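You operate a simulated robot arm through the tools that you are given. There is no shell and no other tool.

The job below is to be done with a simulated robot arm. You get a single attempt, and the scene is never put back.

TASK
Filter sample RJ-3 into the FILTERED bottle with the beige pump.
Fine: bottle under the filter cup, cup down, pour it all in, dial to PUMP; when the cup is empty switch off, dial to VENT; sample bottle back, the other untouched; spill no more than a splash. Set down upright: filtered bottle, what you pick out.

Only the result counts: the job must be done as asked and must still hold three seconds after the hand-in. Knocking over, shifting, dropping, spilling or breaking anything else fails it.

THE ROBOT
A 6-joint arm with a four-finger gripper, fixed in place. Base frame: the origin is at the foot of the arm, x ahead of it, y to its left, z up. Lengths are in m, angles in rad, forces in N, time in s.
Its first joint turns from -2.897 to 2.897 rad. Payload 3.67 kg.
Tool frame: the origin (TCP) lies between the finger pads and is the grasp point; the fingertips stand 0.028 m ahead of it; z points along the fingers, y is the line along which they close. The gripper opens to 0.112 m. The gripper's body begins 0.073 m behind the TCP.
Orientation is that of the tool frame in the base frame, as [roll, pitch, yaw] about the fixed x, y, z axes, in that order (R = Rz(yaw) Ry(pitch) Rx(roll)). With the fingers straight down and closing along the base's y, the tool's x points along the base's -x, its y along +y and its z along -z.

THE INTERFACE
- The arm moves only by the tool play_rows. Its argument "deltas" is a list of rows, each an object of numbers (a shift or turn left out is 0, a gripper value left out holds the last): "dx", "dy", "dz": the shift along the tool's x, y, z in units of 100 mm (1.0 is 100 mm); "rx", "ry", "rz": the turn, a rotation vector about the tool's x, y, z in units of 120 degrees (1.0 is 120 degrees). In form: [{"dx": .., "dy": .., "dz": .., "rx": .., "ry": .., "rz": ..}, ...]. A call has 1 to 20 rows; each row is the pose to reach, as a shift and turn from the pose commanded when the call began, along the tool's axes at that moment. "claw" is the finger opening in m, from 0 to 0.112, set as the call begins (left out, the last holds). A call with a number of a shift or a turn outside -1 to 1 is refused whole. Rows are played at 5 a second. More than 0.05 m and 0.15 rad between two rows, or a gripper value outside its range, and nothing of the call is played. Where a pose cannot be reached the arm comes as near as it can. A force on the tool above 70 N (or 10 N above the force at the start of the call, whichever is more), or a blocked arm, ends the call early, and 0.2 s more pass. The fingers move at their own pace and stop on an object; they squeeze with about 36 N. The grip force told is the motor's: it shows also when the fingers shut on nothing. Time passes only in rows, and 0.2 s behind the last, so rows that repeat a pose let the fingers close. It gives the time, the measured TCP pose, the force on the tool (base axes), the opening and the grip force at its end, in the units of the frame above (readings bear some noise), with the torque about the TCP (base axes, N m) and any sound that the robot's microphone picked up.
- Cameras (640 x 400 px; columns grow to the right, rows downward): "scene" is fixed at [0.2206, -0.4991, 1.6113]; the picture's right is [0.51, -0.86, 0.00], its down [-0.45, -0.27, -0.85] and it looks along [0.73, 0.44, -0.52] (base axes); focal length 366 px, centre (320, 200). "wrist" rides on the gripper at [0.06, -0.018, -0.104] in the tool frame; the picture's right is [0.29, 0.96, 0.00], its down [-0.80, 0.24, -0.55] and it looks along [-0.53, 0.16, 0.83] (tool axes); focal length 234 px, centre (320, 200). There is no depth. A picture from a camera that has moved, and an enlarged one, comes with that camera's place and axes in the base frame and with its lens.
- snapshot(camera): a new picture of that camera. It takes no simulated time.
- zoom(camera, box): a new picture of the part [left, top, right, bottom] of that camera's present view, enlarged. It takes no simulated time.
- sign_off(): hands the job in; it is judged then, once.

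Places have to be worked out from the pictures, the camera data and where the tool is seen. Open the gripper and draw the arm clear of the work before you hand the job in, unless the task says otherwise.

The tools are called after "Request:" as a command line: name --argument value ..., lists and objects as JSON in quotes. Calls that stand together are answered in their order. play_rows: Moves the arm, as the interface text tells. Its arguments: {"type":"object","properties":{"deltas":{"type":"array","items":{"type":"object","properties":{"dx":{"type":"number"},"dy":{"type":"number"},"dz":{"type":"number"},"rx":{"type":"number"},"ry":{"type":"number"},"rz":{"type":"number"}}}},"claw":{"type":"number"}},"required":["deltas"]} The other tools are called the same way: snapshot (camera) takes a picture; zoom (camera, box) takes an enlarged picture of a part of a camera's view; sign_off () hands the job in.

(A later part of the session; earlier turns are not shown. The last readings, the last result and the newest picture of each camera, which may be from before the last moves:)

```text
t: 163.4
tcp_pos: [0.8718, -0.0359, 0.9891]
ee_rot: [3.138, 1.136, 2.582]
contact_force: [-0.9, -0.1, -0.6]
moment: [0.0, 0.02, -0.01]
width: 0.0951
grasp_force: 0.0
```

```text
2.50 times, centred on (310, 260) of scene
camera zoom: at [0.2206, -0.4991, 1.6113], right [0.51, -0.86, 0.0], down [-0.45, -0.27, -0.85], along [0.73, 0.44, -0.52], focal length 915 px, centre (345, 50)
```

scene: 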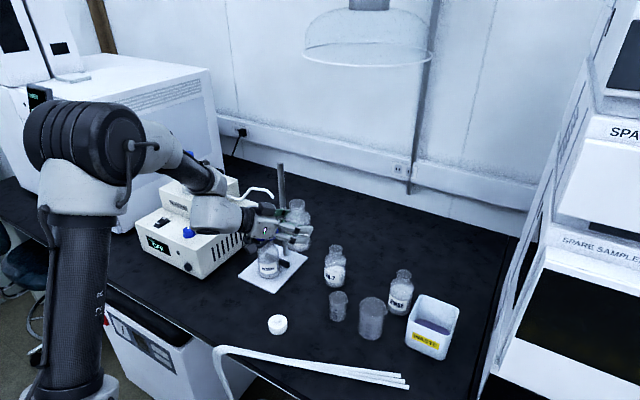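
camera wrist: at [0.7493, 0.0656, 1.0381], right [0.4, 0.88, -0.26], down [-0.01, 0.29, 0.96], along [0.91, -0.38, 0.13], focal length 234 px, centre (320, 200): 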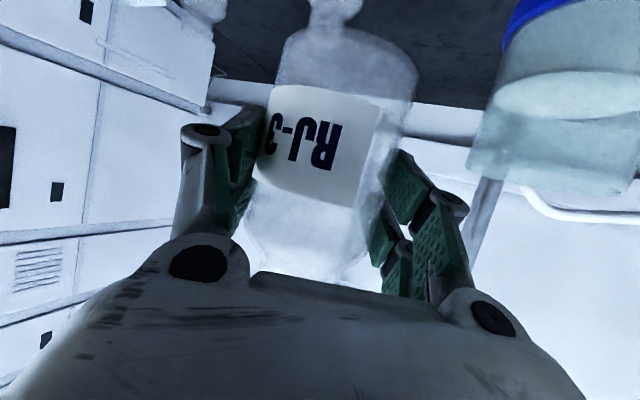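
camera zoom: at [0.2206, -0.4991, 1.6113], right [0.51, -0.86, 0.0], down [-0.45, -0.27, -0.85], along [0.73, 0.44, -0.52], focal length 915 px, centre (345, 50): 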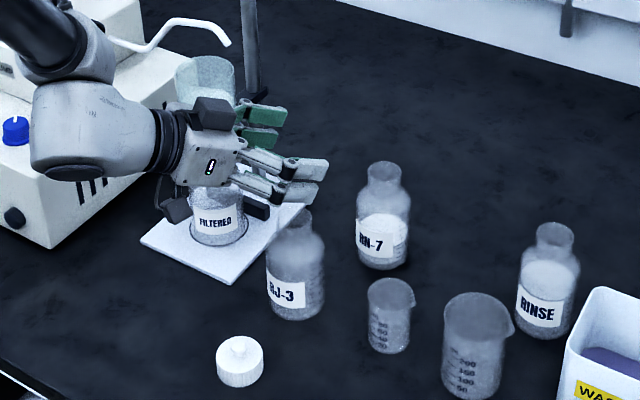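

RJ‑3 stands empty at the interim spot. I'll steepen the tool to 54° again for the home placement grip.

Request:
play_rows --claw 0.09 --deltas '[{"ry": 0.0483}, {"ry": 0.0967}, {"ry": 0.145}, {"ry": 0.1933}, {"ry": 0.2417}, {"ry": 0.2417}]'

Request:
play_rows --deltas '[{"rx": 0.0147, "rz": 0.0202}, {"rx": 0.0294, "rz": 0.0405}, {"rx": 0.0294, "rz": 0.0405}]'

Request:
snapshot --camera "wrist"

```text
t: 164.8
tcp_pos: [0.8718, -0.0366, 0.9908]
ee_rot: [3.14, 0.625, 2.586]
contact_force: [0.0, -0.5, 0.0]
moment: [-0.01, -0.01, 0.01]
width: 0.0901
grasp_force: 0.1
```

```text
t: 165.6
tcp_pos: [0.8724, -0.0372, 0.9893]
ee_rot: [3.14, 0.627, 2.479]
contact_force: [-0.3, -0.4, 0.8]
moment: [-0.03, 0.0, 0.02]
width: 0.09
grasp_force: 0.2
```

```text
taken
camera wrist: at [0.7731, 0.0156, 1.0389], right [0.41, 0.9, -0.17], down [0.4, -0.01, 0.92], along [0.82, -0.44, -0.36], focal length 234 px, centre (320, 200)
```

wrist: 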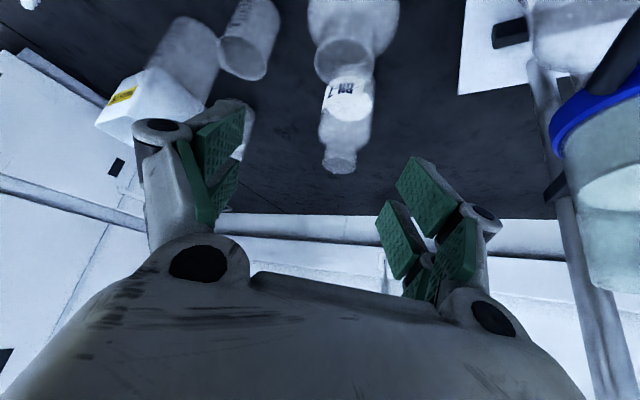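

RJ‑3's mouth is right under the grasp point. Descending in two stages to body height.

Request:
play_rows --deltas '[{"dx": 0.109, "dy": 0.002, "dz": 0.143}, {"dx": 0.219, "dy": 0.002, "dz": 0.286}, {"dx": 0.328, "dy": 0.002, "dz": 0.429}, {"dx": 0.438, "dy": 0.002, "dz": 0.572}, {"dx": 0.547, "dy": 0.002, "dz": 0.715}, {"dx": 0.547, "dy": 0.002, "dz": 0.715}]'

Request:
snapshot --camera "wrist"

```text
t: 167.0
tcp_pos: [0.8698, -0.0354, 0.8993]
ee_rot: [3.14, 0.628, 2.477]
contact_force: [-0.9, 0.6, 0.4]
moment: [0.0, 0.0, 0.0]
width: 0.09
grasp_force: 0.0
```

```text
taken
camera wrist: at [0.7715, 0.0174, 0.9484], right [0.41, 0.9, -0.17], down [0.4, -0.01, 0.92], along [0.82, -0.44, -0.36], focal length 234 px, centre (320, 200)
```

wrist: 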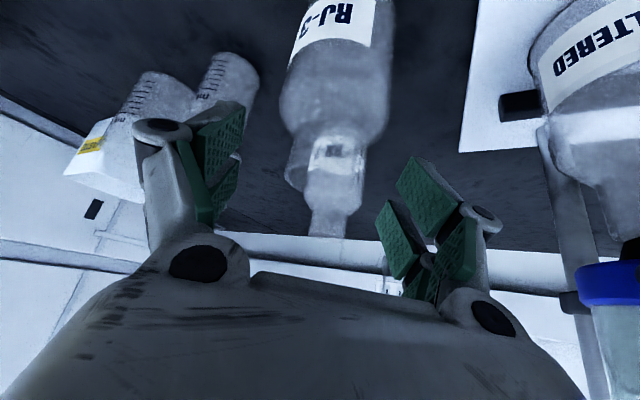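

Centred. Descending the rest and then gripping.

Request:
play_rows --deltas '[{"dx": 0.093, "dz": 0.127}, {"dx": 0.185, "dz": 0.254}, {"dx": 0.278, "dz": 0.38}, {"dx": 0.37, "dz": 0.507}, {"dx": 0.463, "dz": 0.634}, {"dx": 0.463, "dz": 0.634}]'

Request:
snapshot --camera "wrist"

Request:
play_rows --claw 0.04 --deltas '[{"dx": 0}, {"dx": 0}, {"dx": 0}, {"dx": 0}, {"dx": 0}]'

Request:
snapshot --camera "wrist"

```text
t: 168.4
tcp_pos: [0.8691, -0.0358, 0.8203]
ee_rot: [3.139, 0.627, 2.477]
contact_force: [1.3, -0.9, -0.7]
moment: [0.01, 0.0, 0.0]
width: 0.0902
grasp_force: 0.2
```

```text
taken
camera wrist: at [0.7713, 0.0176, 0.8694], right [0.41, 0.9, -0.17], down [0.4, -0.01, 0.92], along [0.82, -0.44, -0.36], focal length 234 px, centre (320, 200)
```

wrist: 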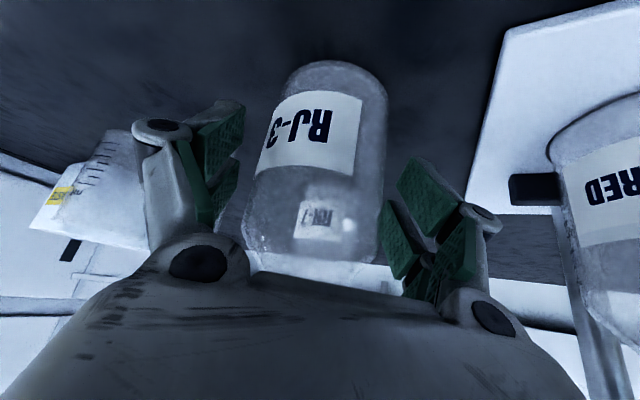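

```text
t: 169.6
tcp_pos: [0.8691, -0.035, 0.8201]
ee_rot: [3.141, 0.628, 2.478]
contact_force: [0.2, 0.8, 3.2]
moment: [-0.09, 0.06, 0.0]
width: 0.0682
grasp_force: 36.1
```

```text
taken
camera wrist: at [0.7712, 0.0176, 0.8697], right [0.41, 0.9, -0.17], down [0.4, -0.01, 0.92], along [0.82, -0.44, -0.36], focal length 234 px, centre (320, 200)
```

wrist: 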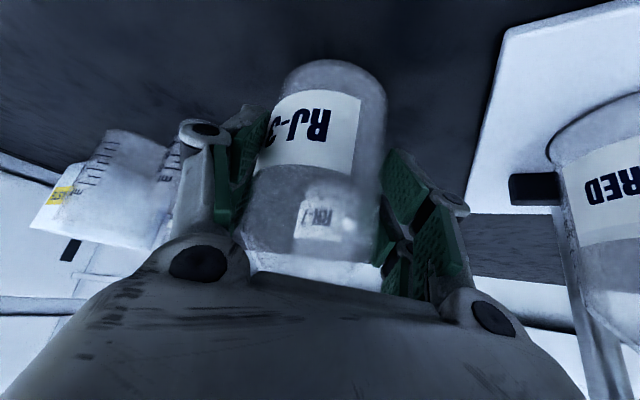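

The in-hand view is the same as at the first pick, so returning the TCP to (0.998, −0.195, 0.8206) will put it back exactly. Lifting above the neighbours first.

Request:
play_rows --deltas '[{"dx": -0.06, "dz": -0.081}, {"dx": -0.13, "dz": -0.178}, {"dx": -0.22, "dz": -0.3}, {"dx": -0.32, "dz": -0.437}, {"dx": -0.425, "dz": -0.582}, {"dx": -0.531, "dz": -0.727}, {"dx": -0.531, "dz": -0.727}]'

Request:
play_rows --deltas '[{"dx": -0.106, "dz": -0.145}, {"dx": -0.212, "dz": -0.291}, {"dx": -0.319, "dz": -0.436}, {"dx": -0.425, "dz": -0.582}, {"dx": -0.531, "dz": -0.727}, {"dx": -0.531, "dz": -0.727}]'

Request:
play_rows --deltas '[{"dx": -0.135, "dy": -0.039, "dz": 0.099}, {"dx": -0.27, "dy": -0.078, "dz": 0.197}, {"dx": -0.405, "dy": -0.118, "dz": 0.296}, {"dx": -0.539, "dy": -0.157, "dz": 0.394}, {"dx": -0.674, "dy": -0.196, "dz": 0.493}, {"dx": -0.809, "dy": -0.235, "dz": 0.591}, {"dx": -0.809, "dy": -0.235, "dz": 0.591}]'

Request:
play_rows --deltas '[{"dx": -0.135, "dy": -0.039, "dz": 0.099}, {"dx": -0.27, "dy": -0.078, "dz": 0.197}, {"dx": -0.405, "dy": -0.118, "dz": 0.296}, {"dx": -0.539, "dy": -0.157, "dz": 0.394}, {"dx": -0.674, "dy": -0.196, "dz": 0.493}, {"dx": -0.809, "dy": -0.235, "dz": 0.591}, {"dx": -0.809, "dy": -0.235, "dz": 0.591}, {"dx": -0.809, "dy": -0.235, "dz": 0.591}]'

Request:
snapshot --camera "wrist"

```text
t: 171.2
tcp_pos: [0.8705, -0.036, 0.9114]
ee_rot: [3.141, 0.629, 2.478]
contact_force: [-0.5, 0.4, -1.9]
moment: [-0.03, 0.03, 0.0]
width: 0.0686
grasp_force: 35.9
```

```text
t: 172.6
tcp_pos: [0.8702, -0.0351, 1.0024]
ee_rot: [3.14, 0.628, 2.478]
contact_force: [-0.9, -0.3, -2.6]
moment: [-0.01, -0.01, 0.01]
width: 0.0687
grasp_force: 36.5
```

```text
t: 174.2
tcp_pos: [0.9356, -0.1154, 1.0014]
ee_rot: [3.139, 0.629, 2.48]
contact_force: [0.0, 0.2, -1.0]
moment: [-0.02, 0.02, -0.02]
width: 0.0685
grasp_force: 35.8
```

```text
t: 176.0
tcp_pos: [0.9999, -0.1956, 0.9997]
ee_rot: [3.14, 0.63, 2.477]
contact_force: [-0.3, -0.3, -1.3]
moment: [0.02, 0.05, 0.05]
width: 0.0687
grasp_force: 36.2
```

```text
taken
camera wrist: at [0.9007, -0.1437, 1.0496], right [0.41, 0.9, -0.17], down [0.4, -0.01, 0.92], along [0.82, -0.44, -0.36], focal length 234 px, centre (320, 200)
```

wrist: 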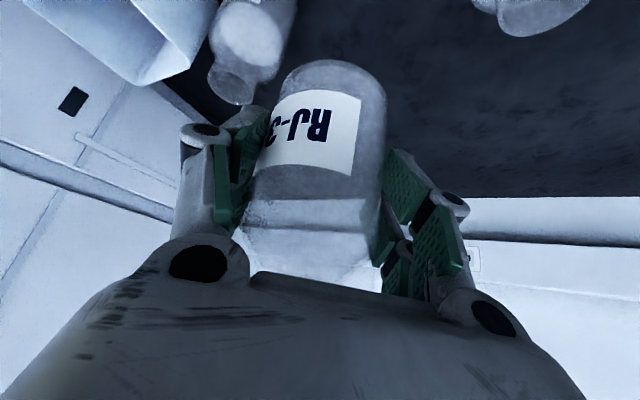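

Over RJ‑3's home, within 2 mm. Trimming −1.7 mm in x and descending in stages.

Request:
play_rows --deltas '[{"dx": 0.108, "dy": -0.01, "dz": 0.143}, {"dx": 0.217, "dy": -0.01, "dz": 0.287}, {"dx": 0.325, "dy": -0.01, "dz": 0.431}, {"dx": 0.434, "dy": -0.01, "dz": 0.575}, {"dx": 0.542, "dy": -0.01, "dz": 0.719}, {"dx": 0.542, "dy": -0.01, "dz": 0.719}]'

Request:
zoom --camera "scene" --box '[290, 200, 430, 350]'

Request:
play_rows --deltas '[{"dx": 0.1, "dz": 0.137}, {"dx": 0.2, "dz": 0.274}, {"dx": 0.3, "dz": 0.411}, {"dx": 0.4, "dz": 0.548}, {"dx": 0.46, "dz": 0.63}, {"dx": 0.501, "dz": 0.686}, {"dx": 0.501, "dz": 0.686}]'

```text
t: 177.4
tcp_pos: [0.9979, -0.195, 0.9101]
ee_rot: [3.139, 0.629, 2.478]
contact_force: [-0.1, -0.8, -1.8]
moment: [-0.01, -0.03, -0.01]
width: 0.0683
grasp_force: 35.7
```

```text
2.67 times, centred on (360, 275) of scene
camera zoom: at [0.2206, -0.4991, 1.6113], right [0.51, -0.86, 0.0], down [-0.45, -0.27, -0.85], along [0.73, 0.44, -0.52], focal length 976 px, centre (213, 0)
```

zoom: 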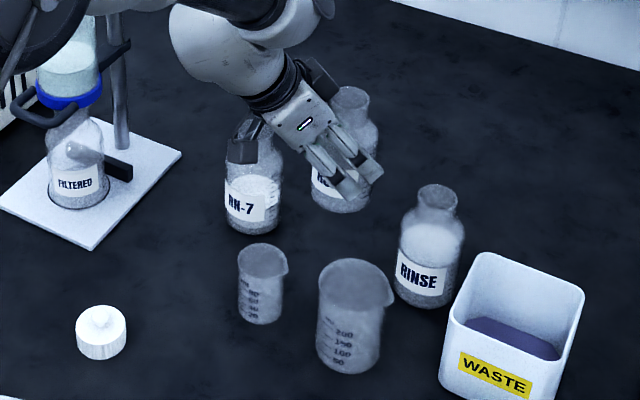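

```text
t: 179.0
tcp_pos: [0.9994, -0.196, 0.8262]
ee_rot: [3.139, 0.628, 2.478]
contact_force: [0.5, 0.2, -2.5]
moment: [-0.02, 0.03, 0.0]
width: 0.0683
grasp_force: 36.2
```

Still hanging at z≈0.826. Feeling down the last few millimetres to the bench.

Request:
play_rows --deltas '[{"dx": 0.012, "dz": 0.016}, {"dx": 0.024, "dz": 0.032}, {"dx": 0.024, "dz": 0.032}]'

Request:
play_rows --deltas '[{"dx": 0.006, "dz": 0.008}, {"dx": 0.012, "dz": 0.016}, {"dx": 0.012, "dz": 0.016}]'

```text
t: 179.8
tcp_pos: [0.9975, -0.1966, 0.8199]
ee_rot: [3.139, 0.629, 2.478]
contact_force: [0.4, 0.3, -2.4]
moment: [0.02, 0.0, -0.02]
width: 0.0686
grasp_force: 35.6
```

```text
t: 180.6
tcp_pos: [0.9978, -0.1948, 0.821]
ee_rot: [3.141, 0.631, 2.478]
contact_force: [-3.3, -0.7, 11.7]
moment: [-0.48, 0.41, -0.08]
width: 0.0685
grasp_force: 36.0
```

The bench carries it again (11.7 N). Opening to 88 mm and rising straight up.

Request:
play_rows --claw 0.088 --deltas '[{"dx": 0}, {"dx": 0}, {"dx": 0}, {"dx": 0}]'

Request:
play_rows --deltas '[{"dx": -0.06, "dz": -0.081}, {"dx": -0.13, "dz": -0.178}, {"dx": -0.236, "dz": -0.323}, {"dx": -0.354, "dz": -0.485}, {"dx": -0.472, "dz": -0.646}, {"dx": -0.59, "dz": -0.8075}, {"dx": -0.59, "dz": -0.8075}]'

Request:
play_rows --deltas '[{"dx": -0.118, "dz": -0.162}, {"dx": -0.236, "dz": -0.323}, {"dx": -0.354, "dz": -0.485}, {"dx": -0.472, "dz": -0.646}, {"dx": -0.59, "dz": -0.8075}, {"dx": -0.59, "dz": -0.8075}]'

Request:
zoom --camera "scene" --box '[220, 180, 430, 350]'

Request:
snapshot --camera "wrist"

```text
t: 181.6
tcp_pos: [0.9983, -0.1954, 0.8193]
ee_rot: [3.14, 0.627, 2.479]
contact_force: [0.1, -0.5, 0.5]
moment: [0.01, 0.02, 0.03]
width: 0.088
grasp_force: 0.1
```

```text
t: 183.2
tcp_pos: [0.998, -0.195, 0.9189]
ee_rot: [3.14, 0.63, 2.478]
contact_force: [-0.3, -0.3, 0.5]
moment: [-0.03, 0.02, -0.02]
width: 0.0881
grasp_force: 0.1
```

```text
t: 184.6
tcp_pos: [0.9976, -0.1961, 1.0202]
ee_rot: [3.141, 0.627, 2.479]
contact_force: [-0.7, 0.0, -0.1]
moment: [0.0, -0.02, -0.02]
width: 0.0885
grasp_force: 0.1
```

```text
2.35 times, centred on (325, 265) of scene
camera zoom: at [0.2206, -0.4991, 1.6113], right [0.51, -0.86, 0.0], down [-0.45, -0.27, -0.85], along [0.73, 0.44, -0.52], focal length 861 px, centre (308, 47)
```

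zoom: 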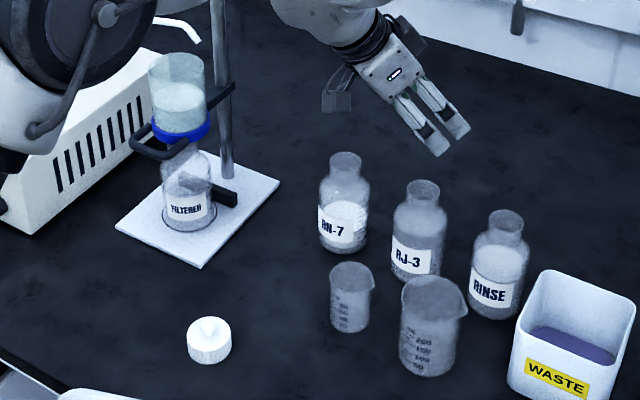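

```text
taken
camera wrist: at [0.899, -0.1434, 1.07], right [0.41, 0.9, -0.17], down [0.4, -0.01, 0.92], along [0.82, -0.44, -0.36], focal length 234 px, centre (320, 200)
```

wrist: 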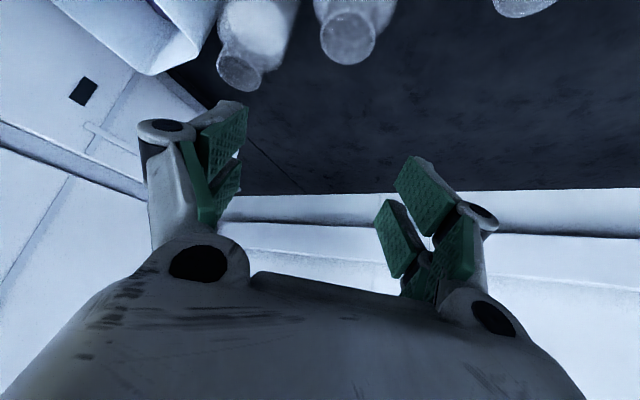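

RJ‑3 is back in its row, upright. Now the pump controls: from the pictures the dial's centre is (0.8195, 0.351), knob top z≈0.925 on the panel at z≈0.902, and the rocker is around (0.818, 0.480). I'll retreat, rise and point the tool straight down.

Request:
play_rows --deltas '[{"dx": 0.068, "dy": -0.007, "dz": -0.198}, {"dx": 0.136, "dy": -0.015, "dz": -0.397}, {"dx": 0.204, "dy": -0.022, "dz": -0.595}, {"dx": 0.272, "dy": -0.03, "dz": -0.794}, {"dx": 0.34, "dy": -0.037, "dz": -0.992}, {"dx": 0.34, "dy": -0.037, "dz": -0.992}]'

Request:
play_rows --deltas '[{"dx": 0.057, "dy": -0.006, "dz": -0.165, "ry": 0.05}, {"dx": 0.113, "dy": -0.012, "dz": -0.331, "ry": 0.1}, {"dx": 0.17, "dy": -0.019, "dz": -0.496, "ry": 0.15}, {"dx": 0.227, "dy": -0.025, "dz": -0.661, "ry": 0.2}, {"dx": 0.283, "dy": -0.031, "dz": -0.827, "ry": 0.25}, {"dx": 0.34, "dy": -0.037, "dz": -0.992, "ry": 0.3}, {"dx": 0.34, "dy": -0.037, "dz": -0.992, "ry": 0.3}]'

```text
t: 186.0
tcp_pos: [0.927, -0.1452, 1.0793]
ee_rot: [3.14, 0.628, 2.479]
contact_force: [-0.9, 0.6, 0.3]
moment: [0.0, -0.03, -0.03]
width: 0.0881
grasp_force: 0.0
```

```text
t: 187.6
tcp_pos: [0.8445, -0.0961, 1.1204]
ee_rot: [-2.935, 0.18, 2.498]
contact_force: [-0.9, 0.2, 0.0]
moment: [-0.01, 0.0, 0.02]
width: 0.0882
grasp_force: 0.0
out of reach, approached as far as the arm can: row 3, 4, 5, 6, 7
```

A joint limit left a small tilt again. I'll correct the tilt to point exactly down while easing back toward the robot.

Request:
play_rows --deltas '[{"dx": 0.15, "dz": -0.1, "rx": -0.025, "ry": 0.021}, {"dx": 0.3, "dz": -0.2, "rx": -0.05, "ry": 0.043}, {"dx": 0.45, "dz": -0.3, "rx": -0.075, "ry": 0.064}, {"dx": 0.6, "dz": -0.4, "rx": -0.0986, "ry": 0.0859}, {"dx": 0.6, "dz": -0.4, "rx": -0.0986, "ry": 0.0859}]'

```text
t: 188.8
tcp_pos: [0.796, -0.0559, 1.1235]
ee_rot: [-2.954, 0.194, 2.498]
contact_force: [-0.5, 0.4, 0.4]
moment: [0.02, 0.01, -0.02]
width: 0.088
grasp_force: 0.1
out of reach, approached as far as the arm can: row 1, 2, 3, 4, 5
```

The wrist has wound around its singular direction on the right side. I'll unwind it by swinging the tool across to the left (heading +20°, 65° down) in free space, away from everything.

Request:
play_rows --deltas '[{"rx": -0.023, "ry": -0.0149, "rz": -0.0443}, {"rx": -0.0459, "ry": -0.0298, "rz": -0.0885}, {"rx": -0.0689, "ry": -0.0446, "rz": -0.1328}, {"rx": -0.0919, "ry": -0.0595, "rz": -0.177}, {"rx": -0.1149, "ry": -0.0744, "rz": -0.2213}, {"rx": -0.1378, "ry": -0.0893, "rz": -0.2656}, {"rx": -0.1608, "ry": -0.1042, "rz": -0.3098}, {"rx": -0.1838, "ry": -0.119, "rz": -0.3541}, {"rx": -0.2067, "ry": -0.1339, "rz": -0.3983}, {"rx": -0.2297, "ry": -0.1488, "rz": -0.4426}, {"rx": -0.2297, "ry": -0.1488, "rz": -0.4426}]'

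Request:
snapshot --camera "scene"

```text
t: 191.2
tcp_pos: [0.7891, -0.0609, 1.0993]
ee_rot: [-2.923, 0.36, -3.064]
contact_force: [-0.2, 0.2, 0.6]
moment: [0.01, 0.01, 0.03]
width: 0.088
grasp_force: 0.1
out of reach, approached as far as the arm can: row 2, 3, 4, 5, 6, 7, 8, 9, 10, 11
```

```text
taken
```

scene: 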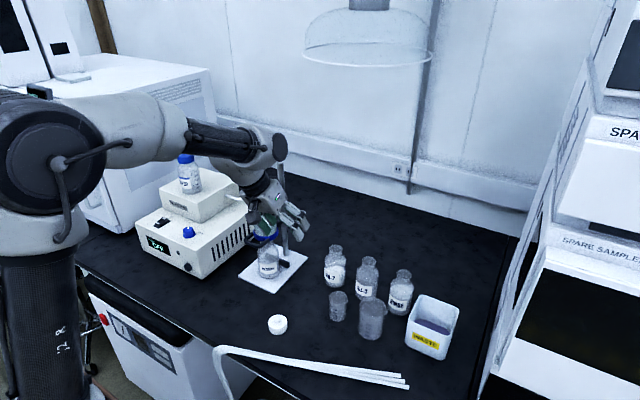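

Still limited. I'll look at the wrist closely to understand its configuration.

Request:
zoom --camera "scene" --box '[170, 90, 330, 260]'

Request:
snapshot --camera "wrist"

```text
2.35 times, centred on (250, 175) of scene
camera zoom: at [0.2206, -0.4991, 1.6113], right [0.51, -0.86, 0.0], down [-0.45, -0.27, -0.85], along [0.73, 0.44, -0.52], focal length 861 px, centre (485, 259)
```

zoom: 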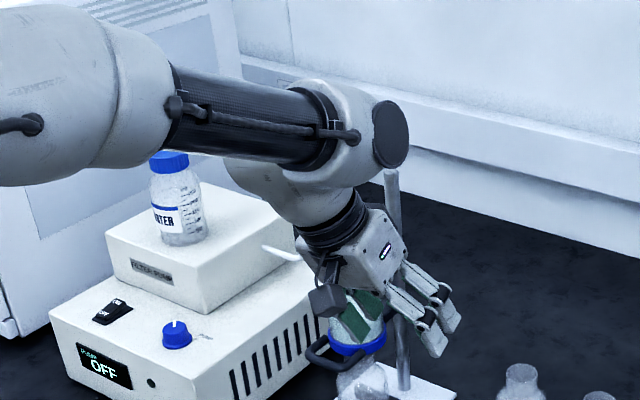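

```text
taken
camera wrist: at [0.6949, -0.0629, 1.1777], right [-0.27, 0.92, -0.3], down [0.55, 0.4, 0.74], along [0.79, 0.04, -0.61], focal length 234 px, centre (320, 200)
```

wrist: 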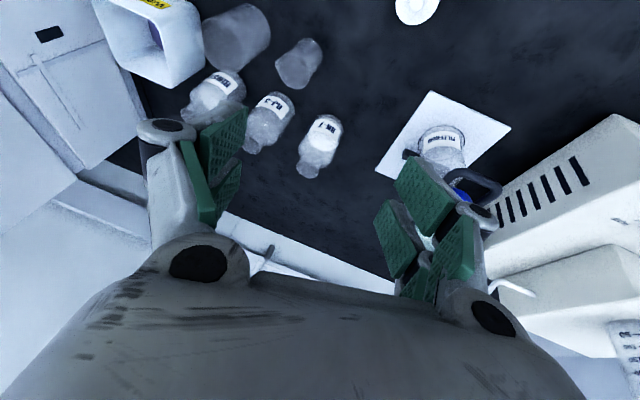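

The forearm roll seems to sit at its end (about 166°), so I'll undo the winding the way it came: flatten to 25° near heading +6°, swing left, then point down from there. Space around (0.87, −0.05) is free.

Request:
play_rows --deltas '[{"dx": -0.058, "dy": 0.032, "dz": 0.124, "rx": -0.0135, "ry": -0.0462, "rz": 0.0038}, {"dx": -0.117, "dy": 0.065, "dz": 0.248, "rx": -0.0271, "ry": -0.0924, "rz": 0.0077}, {"dx": -0.176, "dy": 0.097, "dz": 0.371, "rx": -0.0406, "ry": -0.1386, "rz": 0.0115}, {"dx": -0.235, "dy": 0.13, "dz": 0.495, "rx": -0.0541, "ry": -0.1848, "rz": 0.0154}, {"dx": -0.294, "dy": 0.162, "dz": 0.619, "rx": -0.0676, "ry": -0.2309, "rz": 0.0192}, {"dx": -0.353, "dy": 0.195, "dz": 0.743, "rx": -0.0812, "ry": -0.2771, "rz": 0.023}, {"dx": -0.412, "dy": 0.227, "dz": 0.866, "rx": -0.0947, "ry": -0.3233, "rz": 0.0269}, {"dx": -0.471, "dy": 0.26, "dz": 0.99, "rx": -0.1082, "ry": -0.3695, "rz": 0.0307}, {"dx": -0.471, "dy": 0.26, "dz": 0.99, "rx": -0.1082, "ry": -0.3695, "rz": 0.0307}]'

```text
t: 193.2
tcp_pos: [0.8679, -0.0514, 1.0202]
ee_rot: [-3.138, 1.136, -3.035]
contact_force: [0.8, 0.2, 0.7]
moment: [0.03, -0.02, -0.01]
width: 0.0877
grasp_force: 0.1
out of reach, approached as far as the arm can: row 2, 3, 4, 5
```

That worked: p=25°, heading +6°, level. Now swinging left to a heading of 35° and then pointing down.

Request:
play_rows --deltas '[{"rx": -0.0365, "rz": -0.017}, {"rx": -0.073, "rz": -0.034}, {"rx": -0.1095, "rz": -0.0511}, {"rx": -0.146, "rz": -0.0681}, {"rx": -0.1825, "rz": -0.0851}, {"rx": -0.219, "rz": -0.1021}, {"rx": -0.219, "rz": -0.1021}]'

Request:
play_rows --deltas '[{"dx": -0.1, "dz": -0.05, "ry": 0.06}, {"dx": -0.2, "dz": -0.1, "ry": 0.12}, {"dx": -0.3, "dz": -0.14, "ry": 0.18}, {"dx": -0.4, "dz": -0.19, "ry": 0.24}, {"dx": -0.5, "dz": -0.23, "ry": 0.3}, {"dx": -0.6, "dz": -0.28, "ry": 0.36}, {"dx": -0.7, "dz": -0.33, "ry": 0.42}, {"dx": -0.8, "dz": -0.37, "ry": 0.48}, {"dx": -0.9, "dz": -0.42, "ry": 0.5417}, {"dx": -0.9, "dz": -0.42, "ry": 0.5417}]'

```text
t: 194.8
tcp_pos: [0.8691, -0.0503, 1.02]
ee_rot: [-3.138, 1.134, -2.528]
contact_force: [0.3, -0.4, -0.5]
moment: [0.0, 0.0, -0.03]
width: 0.088
grasp_force: 0.1
```

```text
t: 197.0
tcp_pos: [0.8688, -0.0514, 1.1196]
ee_rot: [-3.139, -0.003, -2.532]
contact_force: [0.1, -0.4, 0.2]
moment: [0.02, -0.01, 0.0]
width: 0.0881
grasp_force: 0.1
```

The tool now points straight down in its normal configuration. Traversing left at z≈1.12 in front of the stand to a point above the dial.

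Request:
play_rows --claw 0.06 --deltas '[{"dx": -0.04, "dy": 0.232}, {"dx": -0.079, "dy": 0.463}, {"dx": -0.119, "dy": 0.695}, {"dx": -0.158, "dy": 0.926}]'

Request:
play_rows --deltas '[{"dx": -0.102, "dy": 0.234}, {"dx": -0.204, "dy": 0.467}, {"dx": -0.306, "dy": 0.701}, {"dx": -0.408, "dy": 0.934}]'

Request:
play_rows --deltas '[{"dx": -0.143, "dy": 0.205}, {"dx": -0.286, "dy": 0.41}, {"dx": -0.429, "dy": 0.615}, {"dx": -0.572, "dy": 0.82}]'

Request:
play_rows --deltas '[{"dx": -0.16, "dy": 0.19, "rz": -0.028}, {"dx": -0.33, "dy": 0.38, "rz": -0.056}, {"dx": -0.5, "dy": 0.58, "rz": -0.084}, {"dx": -0.572, "dy": 0.7, "rz": -0.084}, {"dx": -0.572, "dy": 0.7, "rz": -0.084}]'

Request:
snapshot --camera "wrist"

Request:
snapshot --camera "scene"

```text
t: 198.0
tcp_pos: [0.8297, 0.0356, 1.1193]
ee_rot: [-3.138, 0.0, -2.532]
contact_force: [-0.1, -0.4, 0.6]
moment: [0.0, 0.01, 0.02]
width: 0.0601
grasp_force: 0.0
```

```text
t: 199.0
tcp_pos: [0.8082, 0.1337, 1.1188]
ee_rot: [-3.139, 0.001, -2.533]
contact_force: [0.1, 0.7, -0.3]
moment: [0.04, 0.04, 0.04]
width: 0.0599
grasp_force: 0.0
```

```text
t: 200.0
tcp_pos: [0.809, 0.2349, 1.1208]
ee_rot: [-3.139, 0.002, -2.533]
contact_force: [-0.4, -1.0, -0.3]
moment: [0.02, 0.01, 0.0]
width: 0.0598
grasp_force: 0.0
```

```text
t: 201.2
tcp_pos: [0.8151, 0.3261, 1.119]
ee_rot: [-3.141, -0.001, -2.356]
contact_force: [0.2, 0.2, -0.5]
moment: [-0.02, 0.0, -0.01]
width: 0.06
grasp_force: 0.1
```

```text
taken
camera wrist: at [0.7847, 0.27, 1.2236], right [-0.88, 0.47, 0.0], down [0.39, 0.73, 0.55], along [0.26, 0.49, -0.83], focal length 234 px, centre (320, 200)
```

wrist: 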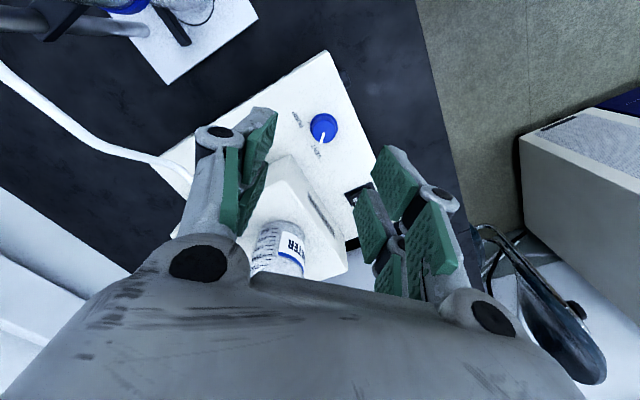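

```text
taken
```

scene: 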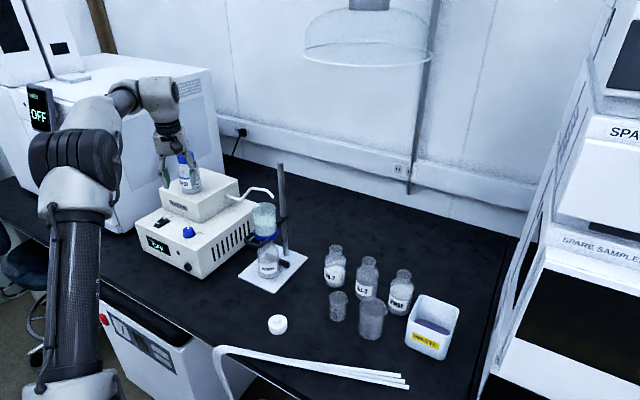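

A close view of the panel from above. Zooming on the dial and switch to measure them.

Request:
zoom --camera "wrist" --box '[280, 90, 370, 180]'

Request:
zoom --camera "wrist" --box '[260, 80, 400, 260]'

Request:
zoom --camera "scene" --box '[130, 140, 230, 280]'

```text
4.44 times, centred on (325, 135) of wrist
camera zoom: at [0.7847, 0.27, 1.2236], right [-0.88, 0.47, 0.0], down [0.39, 0.73, 0.55], along [0.26, 0.49, -0.83], focal length 1041 px, centre (298, 489)
```

zoom: 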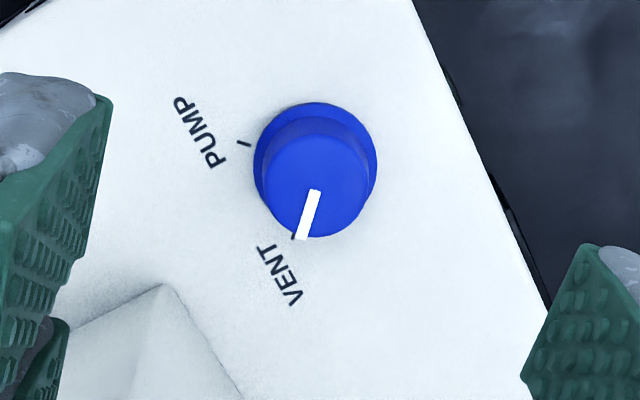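

```text
2.22 times, centred on (330, 170) of wrist
camera zoom: at [0.7847, 0.27, 1.2236], right [-0.88, 0.47, 0.0], down [0.39, 0.73, 0.55], along [0.26, 0.49, -0.83], focal length 520 px, centre (298, 267)
```

zoom: 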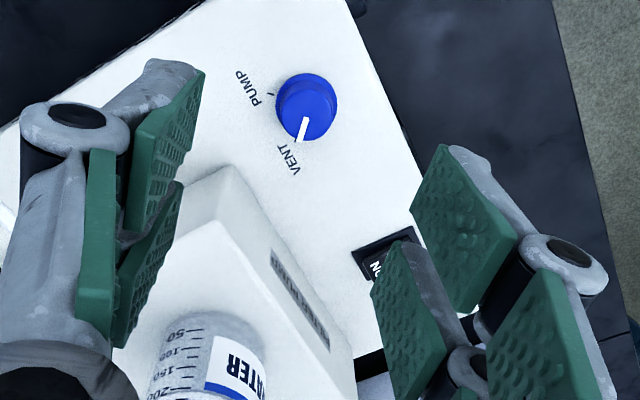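

```text
2.86 times, centred on (180, 210) of scene
camera zoom: at [0.2206, -0.4991, 1.6113], right [0.51, -0.86, 0.0], down [-0.45, -0.27, -0.85], along [0.73, 0.44, -0.52], focal length 1046 px, centre (720, 171)
```

zoom: 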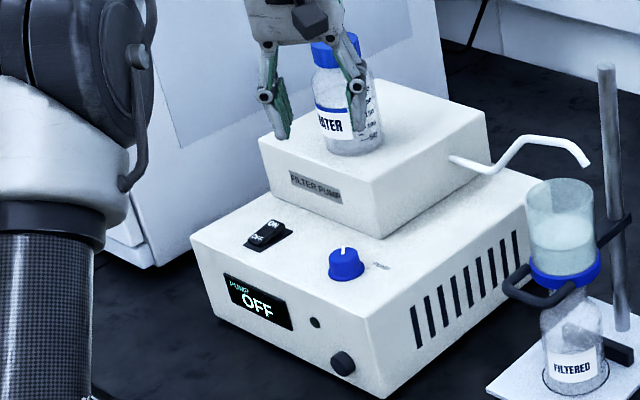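

The dial reads VENT at +45° and PUMP at −44° in base headings, so it needs a quarter turn clockwise; its centre is (0.824, 0.355). I'll move directly above it and descend part way.

Request:
play_rows --deltas '[{"dx": -0.135, "dy": 0.07}, {"dx": -0.271, "dy": 0.141}, {"dx": -0.271, "dy": 0.141, "dz": 0.3}, {"dx": -0.271, "dy": 0.141, "dz": 0.6}, {"dx": -0.271, "dy": 0.141, "dz": 0.95}, {"dx": -0.271, "dy": 0.141, "dz": 0.95}]'

Request:
snapshot --camera "wrist"

Request:
zoom --camera "scene" --box '[130, 140, 230, 280]'

```text
t: 202.6
tcp_pos: [0.8249, 0.3541, 1.0229]
ee_rot: [-3.141, 0.0, -2.354]
contact_force: [0.3, 0.8, -0.1]
moment: [0.05, 0.03, -0.03]
width: 0.0597
grasp_force: 0.0
```

```text
taken
camera wrist: at [0.7943, 0.2985, 1.1281], right [-0.88, 0.47, 0.0], down [0.39, 0.73, 0.55], along [0.26, 0.49, -0.83], focal length 234 px, centre (320, 200)
```

wrist: 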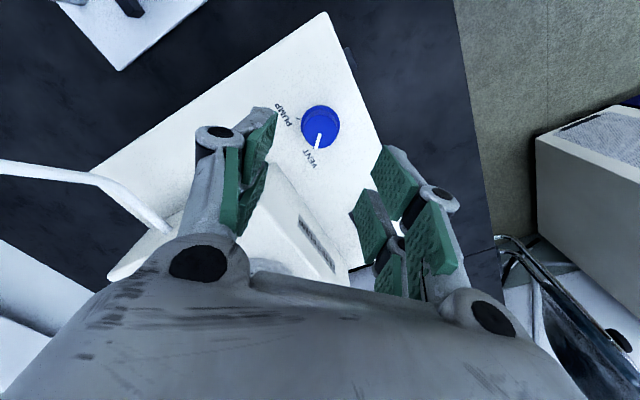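

```text
2.86 times, centred on (180, 210) of scene
camera zoom: at [0.2206, -0.4991, 1.6113], right [0.51, -0.86, 0.0], down [-0.45, -0.27, -0.85], along [0.73, 0.44, -0.52], focal length 1046 px, centre (720, 171)
```

zoom: 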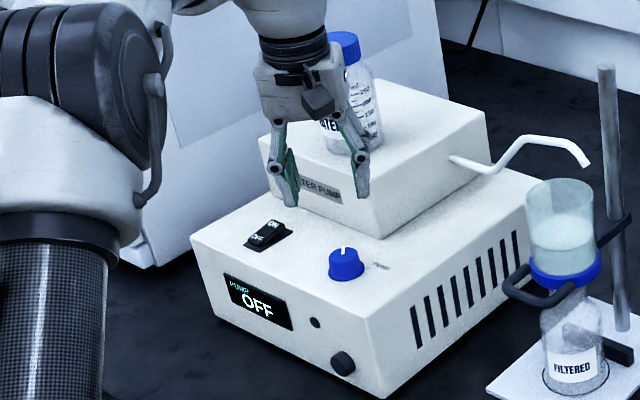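

The knob sits exactly under the grasp point. Descending so the fingertips flank the knob without touching the panel.

Request:
play_rows --deltas '[{"dz": 0.25}, {"dz": 0.5}, {"dz": 0.7}, {"dz": 0.83}, {"dz": 0.83}]'

Request:
snapshot --camera "wrist"

Request:
zoom --camera "scene" --box '[150, 170, 230, 280]'

```text
t: 203.8
tcp_pos: [0.8262, 0.3549, 0.9415]
ee_rot: [-3.139, 0.0, -2.357]
contact_force: [-0.9, -0.7, 0.7]
moment: [0.0, 0.01, 0.02]
width: 0.0598
grasp_force: 0.0
```

```text
taken
camera wrist: at [0.7943, 0.2982, 1.0457], right [-0.88, 0.47, 0.0], down [0.39, 0.73, 0.55], along [0.26, 0.49, -0.83], focal length 234 px, centre (320, 200)
```

wrist: 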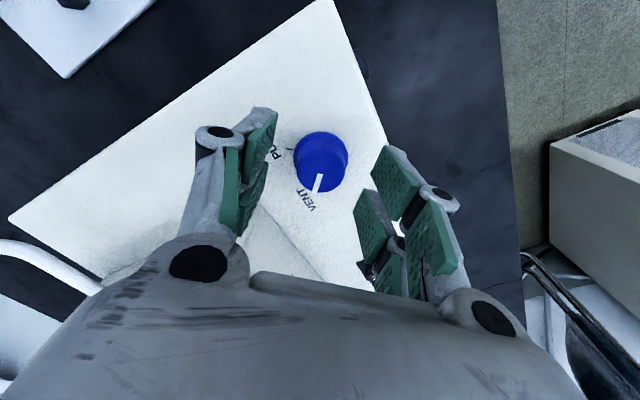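

```text
3.64 times, centred on (190, 225) of scene
camera zoom: at [0.2206, -0.4991, 1.6113], right [0.51, -0.86, 0.0], down [-0.45, -0.27, -0.85], along [0.73, 0.44, -0.52], focal length 1331 px, centre (793, 109)
```

zoom: 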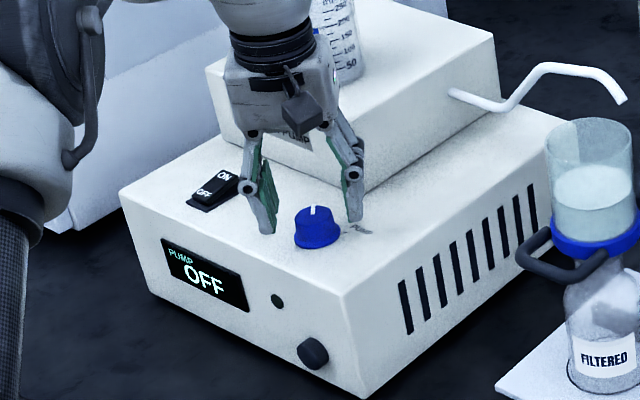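

Well centred. Lowering 7 mm more for a deeper hold on the knob, then closing.

Request:
play_rows --deltas '[{"dz": 0.035}, {"dz": 0.07}, {"dz": 0.07}]'

Request:
play_rows --claw 0.02 --deltas '[{"dx": 0}, {"dx": 0}, {"dx": 0}, {"dx": 0}]'

Request:
zoom --camera "wrist" --box '[220, 80, 420, 240]'

```text
t: 204.6
tcp_pos: [0.8233, 0.3529, 0.9343]
ee_rot: [-3.141, -0.002, -2.358]
contact_force: [-0.4, -1.0, -0.8]
moment: [-0.01, -0.01, -0.03]
width: 0.0598
grasp_force: 0.0
```

```text
t: 205.6
tcp_pos: [0.8239, 0.3545, 0.9353]
ee_rot: [-3.141, 0.002, -2.357]
contact_force: [-0.7, 4.2, 22.6]
moment: [0.43, 0.19, -0.02]
width: 0.0212
grasp_force: 1.1
```

```text
2.50 times, centred on (320, 160) of wrist
camera zoom: at [0.7936, 0.2983, 1.0404], right [-0.88, 0.47, 0.0], down [0.39, 0.73, 0.56], along [0.26, 0.49, -0.83], focal length 585 px, centre (320, 300)
```

zoom: 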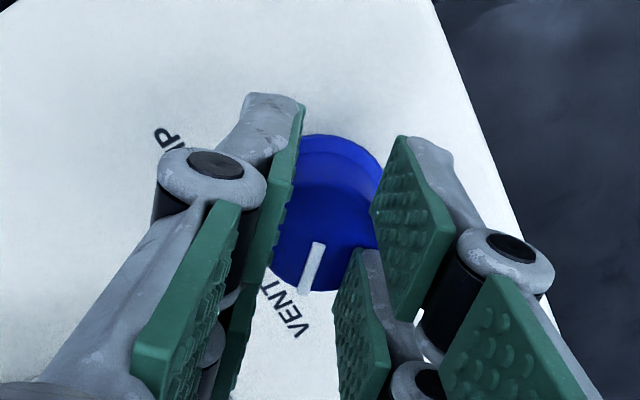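

The fingers closed to 21 mm without squeezing and with 22 N upward, so the tips are resting on the knob's top rather than around it; the knob top must be near z≈0.907. I'll lift, reopen, and go about 13 mm lower.

Request:
play_rows --deltas '[{"dz": -0.05}, {"dz": -0.12}, {"dz": -0.12}]'

Request:
play_rows --claw 0.055 --deltas '[{"dx": 0}, {"dx": 0}, {"dz": 0.05}, {"dz": 0.1}, {"dz": 0.15}, {"dz": 0.2}, {"dz": 0.23}, {"dz": 0.23}]'

Request:
zoom --camera "wrist" --box '[220, 80, 420, 240]'

Request:
zoom --camera "scene" --box '[150, 190, 220, 270]'

```text
t: 206.4
tcp_pos: [0.8245, 0.3535, 0.9453]
ee_rot: [-3.139, -0.002, -2.354]
contact_force: [-0.5, 0.2, -0.5]
moment: [-0.01, 0.01, 0.02]
width: 0.02
grasp_force: 0.1
```

```text
t: 208.2
tcp_pos: [0.8256, 0.3539, 0.9227]
ee_rot: [-3.141, 0.0, -2.356]
contact_force: [0.1, -1.1, 0.3]
moment: [-0.01, 0.03, -0.02]
width: 0.0548
grasp_force: 0.1
```

```text
2.50 times, centred on (320, 160) of wrist
camera zoom: at [0.7944, 0.2982, 1.0275], right [-0.88, 0.47, 0.0], down [0.39, 0.73, 0.55], along [0.26, 0.49, -0.83], focal length 585 px, centre (320, 300)
```

zoom: 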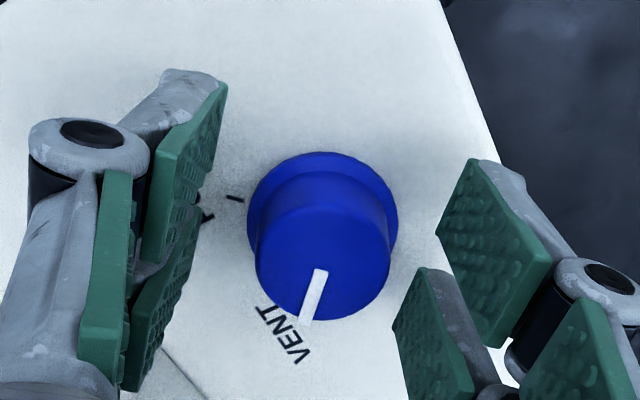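

```text
5.00 times, centred on (185, 230) of scene
camera zoom: at [0.2206, -0.4991, 1.6113], right [0.51, -0.86, 0.0], down [-0.45, -0.27, -0.85], along [0.73, 0.44, -0.52], focal length 1830 px, centre (995, 50)
```

zoom: 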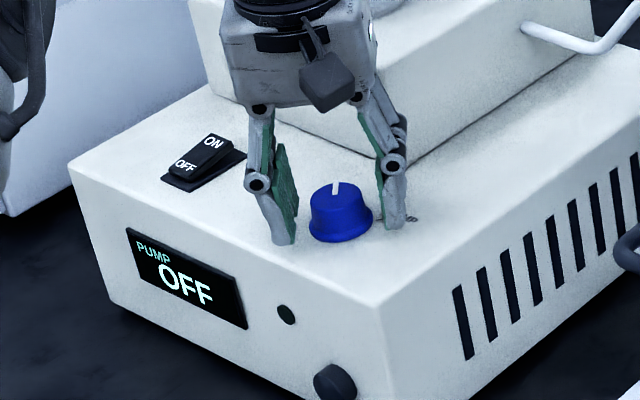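

Now the fingertips reach down beside the knob, just above the panel. Closing.

Request:
play_rows --claw 0.015 --deltas '[{"dx": 0}, {"dx": 0}, {"dx": 0}, {"dx": 0}]'

Request:
zoom --camera "wrist" --box '[220, 80, 420, 240]'

```text
t: 209.2
tcp_pos: [0.823, 0.3556, 0.9238]
ee_rot: [3.141, -0.001, -2.355]
contact_force: [-20.8, 17.5, -1.0]
moment: [0.61, 0.6, 0.15]
width: 0.0333
grasp_force: 45.4
```

```text
2.50 times, centred on (320, 160) of wrist
camera zoom: at [0.7929, 0.3, 1.0276], right [-0.88, 0.47, 0.0], down [0.39, 0.73, 0.55], along [0.26, 0.49, -0.83], focal length 585 px, centre (320, 300)
```

zoom: 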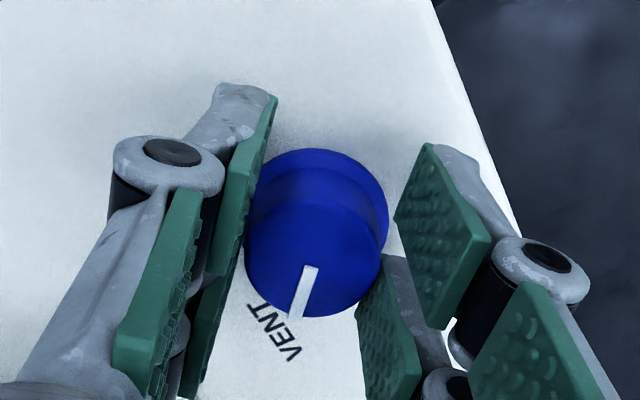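

Gripped at 33 mm, with a 27 N side load along the finger line. I'll shift 3 mm that way to centre on the knob before turning.

Request:
play_rows --deltas '[{"dy": 0.015}, {"dy": 0.03}, {"dy": 0.03}, {"dy": 0.03}]'

```text
t: 210.2
tcp_pos: [0.8225, 0.3548, 0.9238]
ee_rot: [-3.14, -0.001, -2.355]
contact_force: [-4.9, 8.5, -3.3]
moment: [0.05, -0.03, 0.06]
width: 0.0334
grasp_force: 44.6
```

Nearly centred. Adding 1 mm and turning the knob a quarter turn clockwise toward PUMP.

Request:
play_rows --deltas '[{"dy": 0.01}, {"dy": 0.01, "rz": 0.05}, {"dy": 0.01, "rz": 0.1}, {"dy": 0.01, "rz": 0.15}, {"dy": 0.01, "rz": 0.2}, {"dy": 0.01, "rz": 0.25}, {"dy": 0.01, "rz": 0.3}, {"dy": 0.01, "rz": 0.35}, {"dy": 0.01, "rz": 0.4}, {"dy": 0.01, "rz": 0.45}, {"dy": 0.01, "rz": 0.5}, {"dy": 0.01, "rz": 0.55}, {"dy": 0.01, "rz": 0.6}, {"dy": 0.01, "rz": 0.65}, {"dy": 0.01, "rz": 0.7}, {"dy": 0.01, "rz": 0.75}, {"dy": 0.01, "rz": 0.75}]'

Request:
snapshot --camera "wrist"

Request:
zoom --camera "scene" --box '[150, 190, 220, 270]'

```text
t: 213.8
tcp_pos: [0.8239, 0.359, 0.9225]
ee_rot: [3.139, 0.004, 2.355]
contact_force: [17.7, 46.3, -1.5]
moment: [0.97, -0.5, 0.63]
width: 0.0398
grasp_force: 23.0
```

```text
taken
camera wrist: at [0.7679, 0.3871, 1.0269], right [0.47, 0.88, 0.0], down [0.73, -0.4, 0.56], along [0.49, -0.26, -0.83], focal length 234 px, centre (320, 200)
```

wrist: 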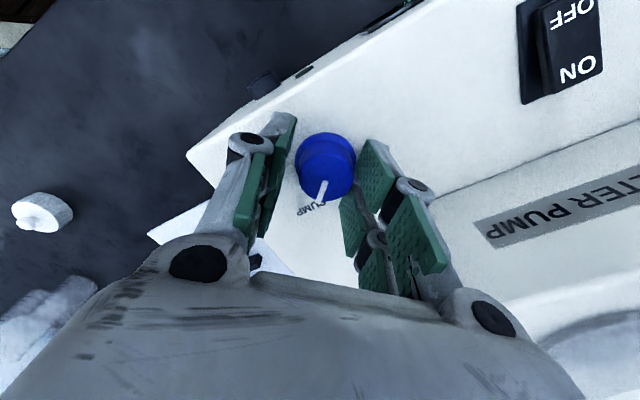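

```text
5.00 times, centred on (185, 230) of scene
camera zoom: at [0.2206, -0.4991, 1.6113], right [0.51, -0.86, 0.0], down [-0.45, -0.27, -0.85], along [0.73, 0.44, -0.52], focal length 1830 px, centre (995, 50)
```

zoom: 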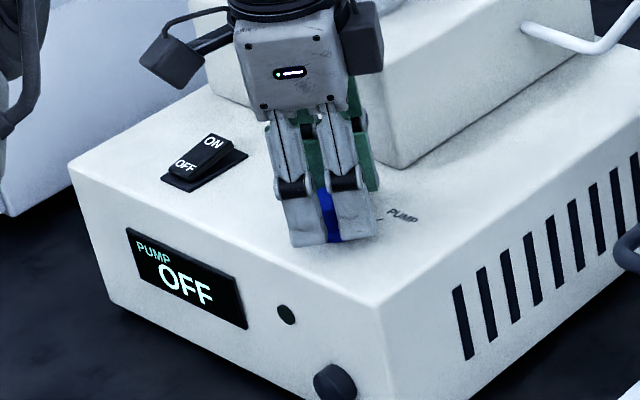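

The pointer has moved to the PUMP mark, though with a side load. I'll open the fingers to release it and inspect the angle.

Request:
play_rows --claw 0.06 --deltas '[{"dx": 0}, {"dx": 0}, {"dx": 0}, {"dz": -0.3}, {"dz": -0.6}, {"dz": -0.9}, {"dz": -0.9}]'

Request:
snapshot --camera "wrist"

Request:
zoom --camera "wrist" --box '[270, 80, 390, 180]'

Request:
zoom --camera "scene" --box '[150, 190, 220, 270]'

```text
t: 215.4
tcp_pos: [0.8216, 0.3569, 1.0128]
ee_rot: [-3.141, 0.002, 2.356]
contact_force: [-0.5, 0.3, 0.7]
moment: [0.0, 0.02, -0.02]
width: 0.0603
grasp_force: 0.1
```

```text
taken
camera wrist: at [0.766, 0.3862, 1.1176], right [0.47, 0.88, 0.0], down [0.73, -0.39, 0.55], along [0.49, -0.26, -0.83], focal length 234 px, centre (320, 200)
```

wrist: 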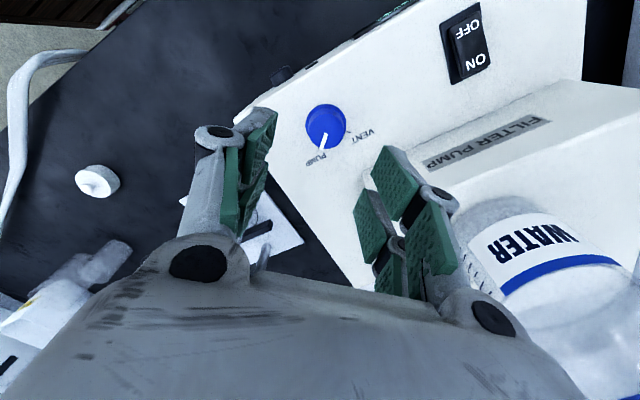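

```text
4.00 times, centred on (330, 130) of wrist
camera zoom: at [0.766, 0.3862, 1.1176], right [0.47, 0.88, 0.0], down [0.73, -0.39, 0.55], along [0.49, -0.26, -0.83], focal length 937 px, centre (280, 480)
```

zoom: 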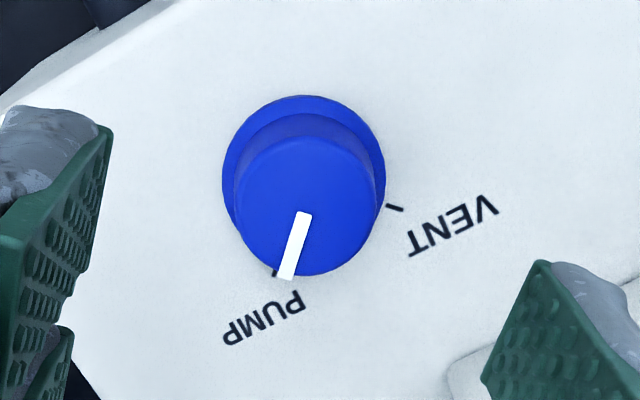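

```text
5.00 times, centred on (185, 230) of scene
camera zoom: at [0.2206, -0.4991, 1.6113], right [0.51, -0.86, 0.0], down [-0.45, -0.27, -0.85], along [0.73, 0.44, -0.52], focal length 1830 px, centre (995, 50)
```

zoom: 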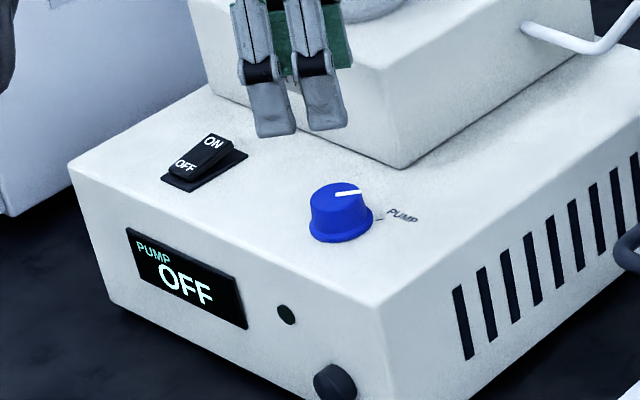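

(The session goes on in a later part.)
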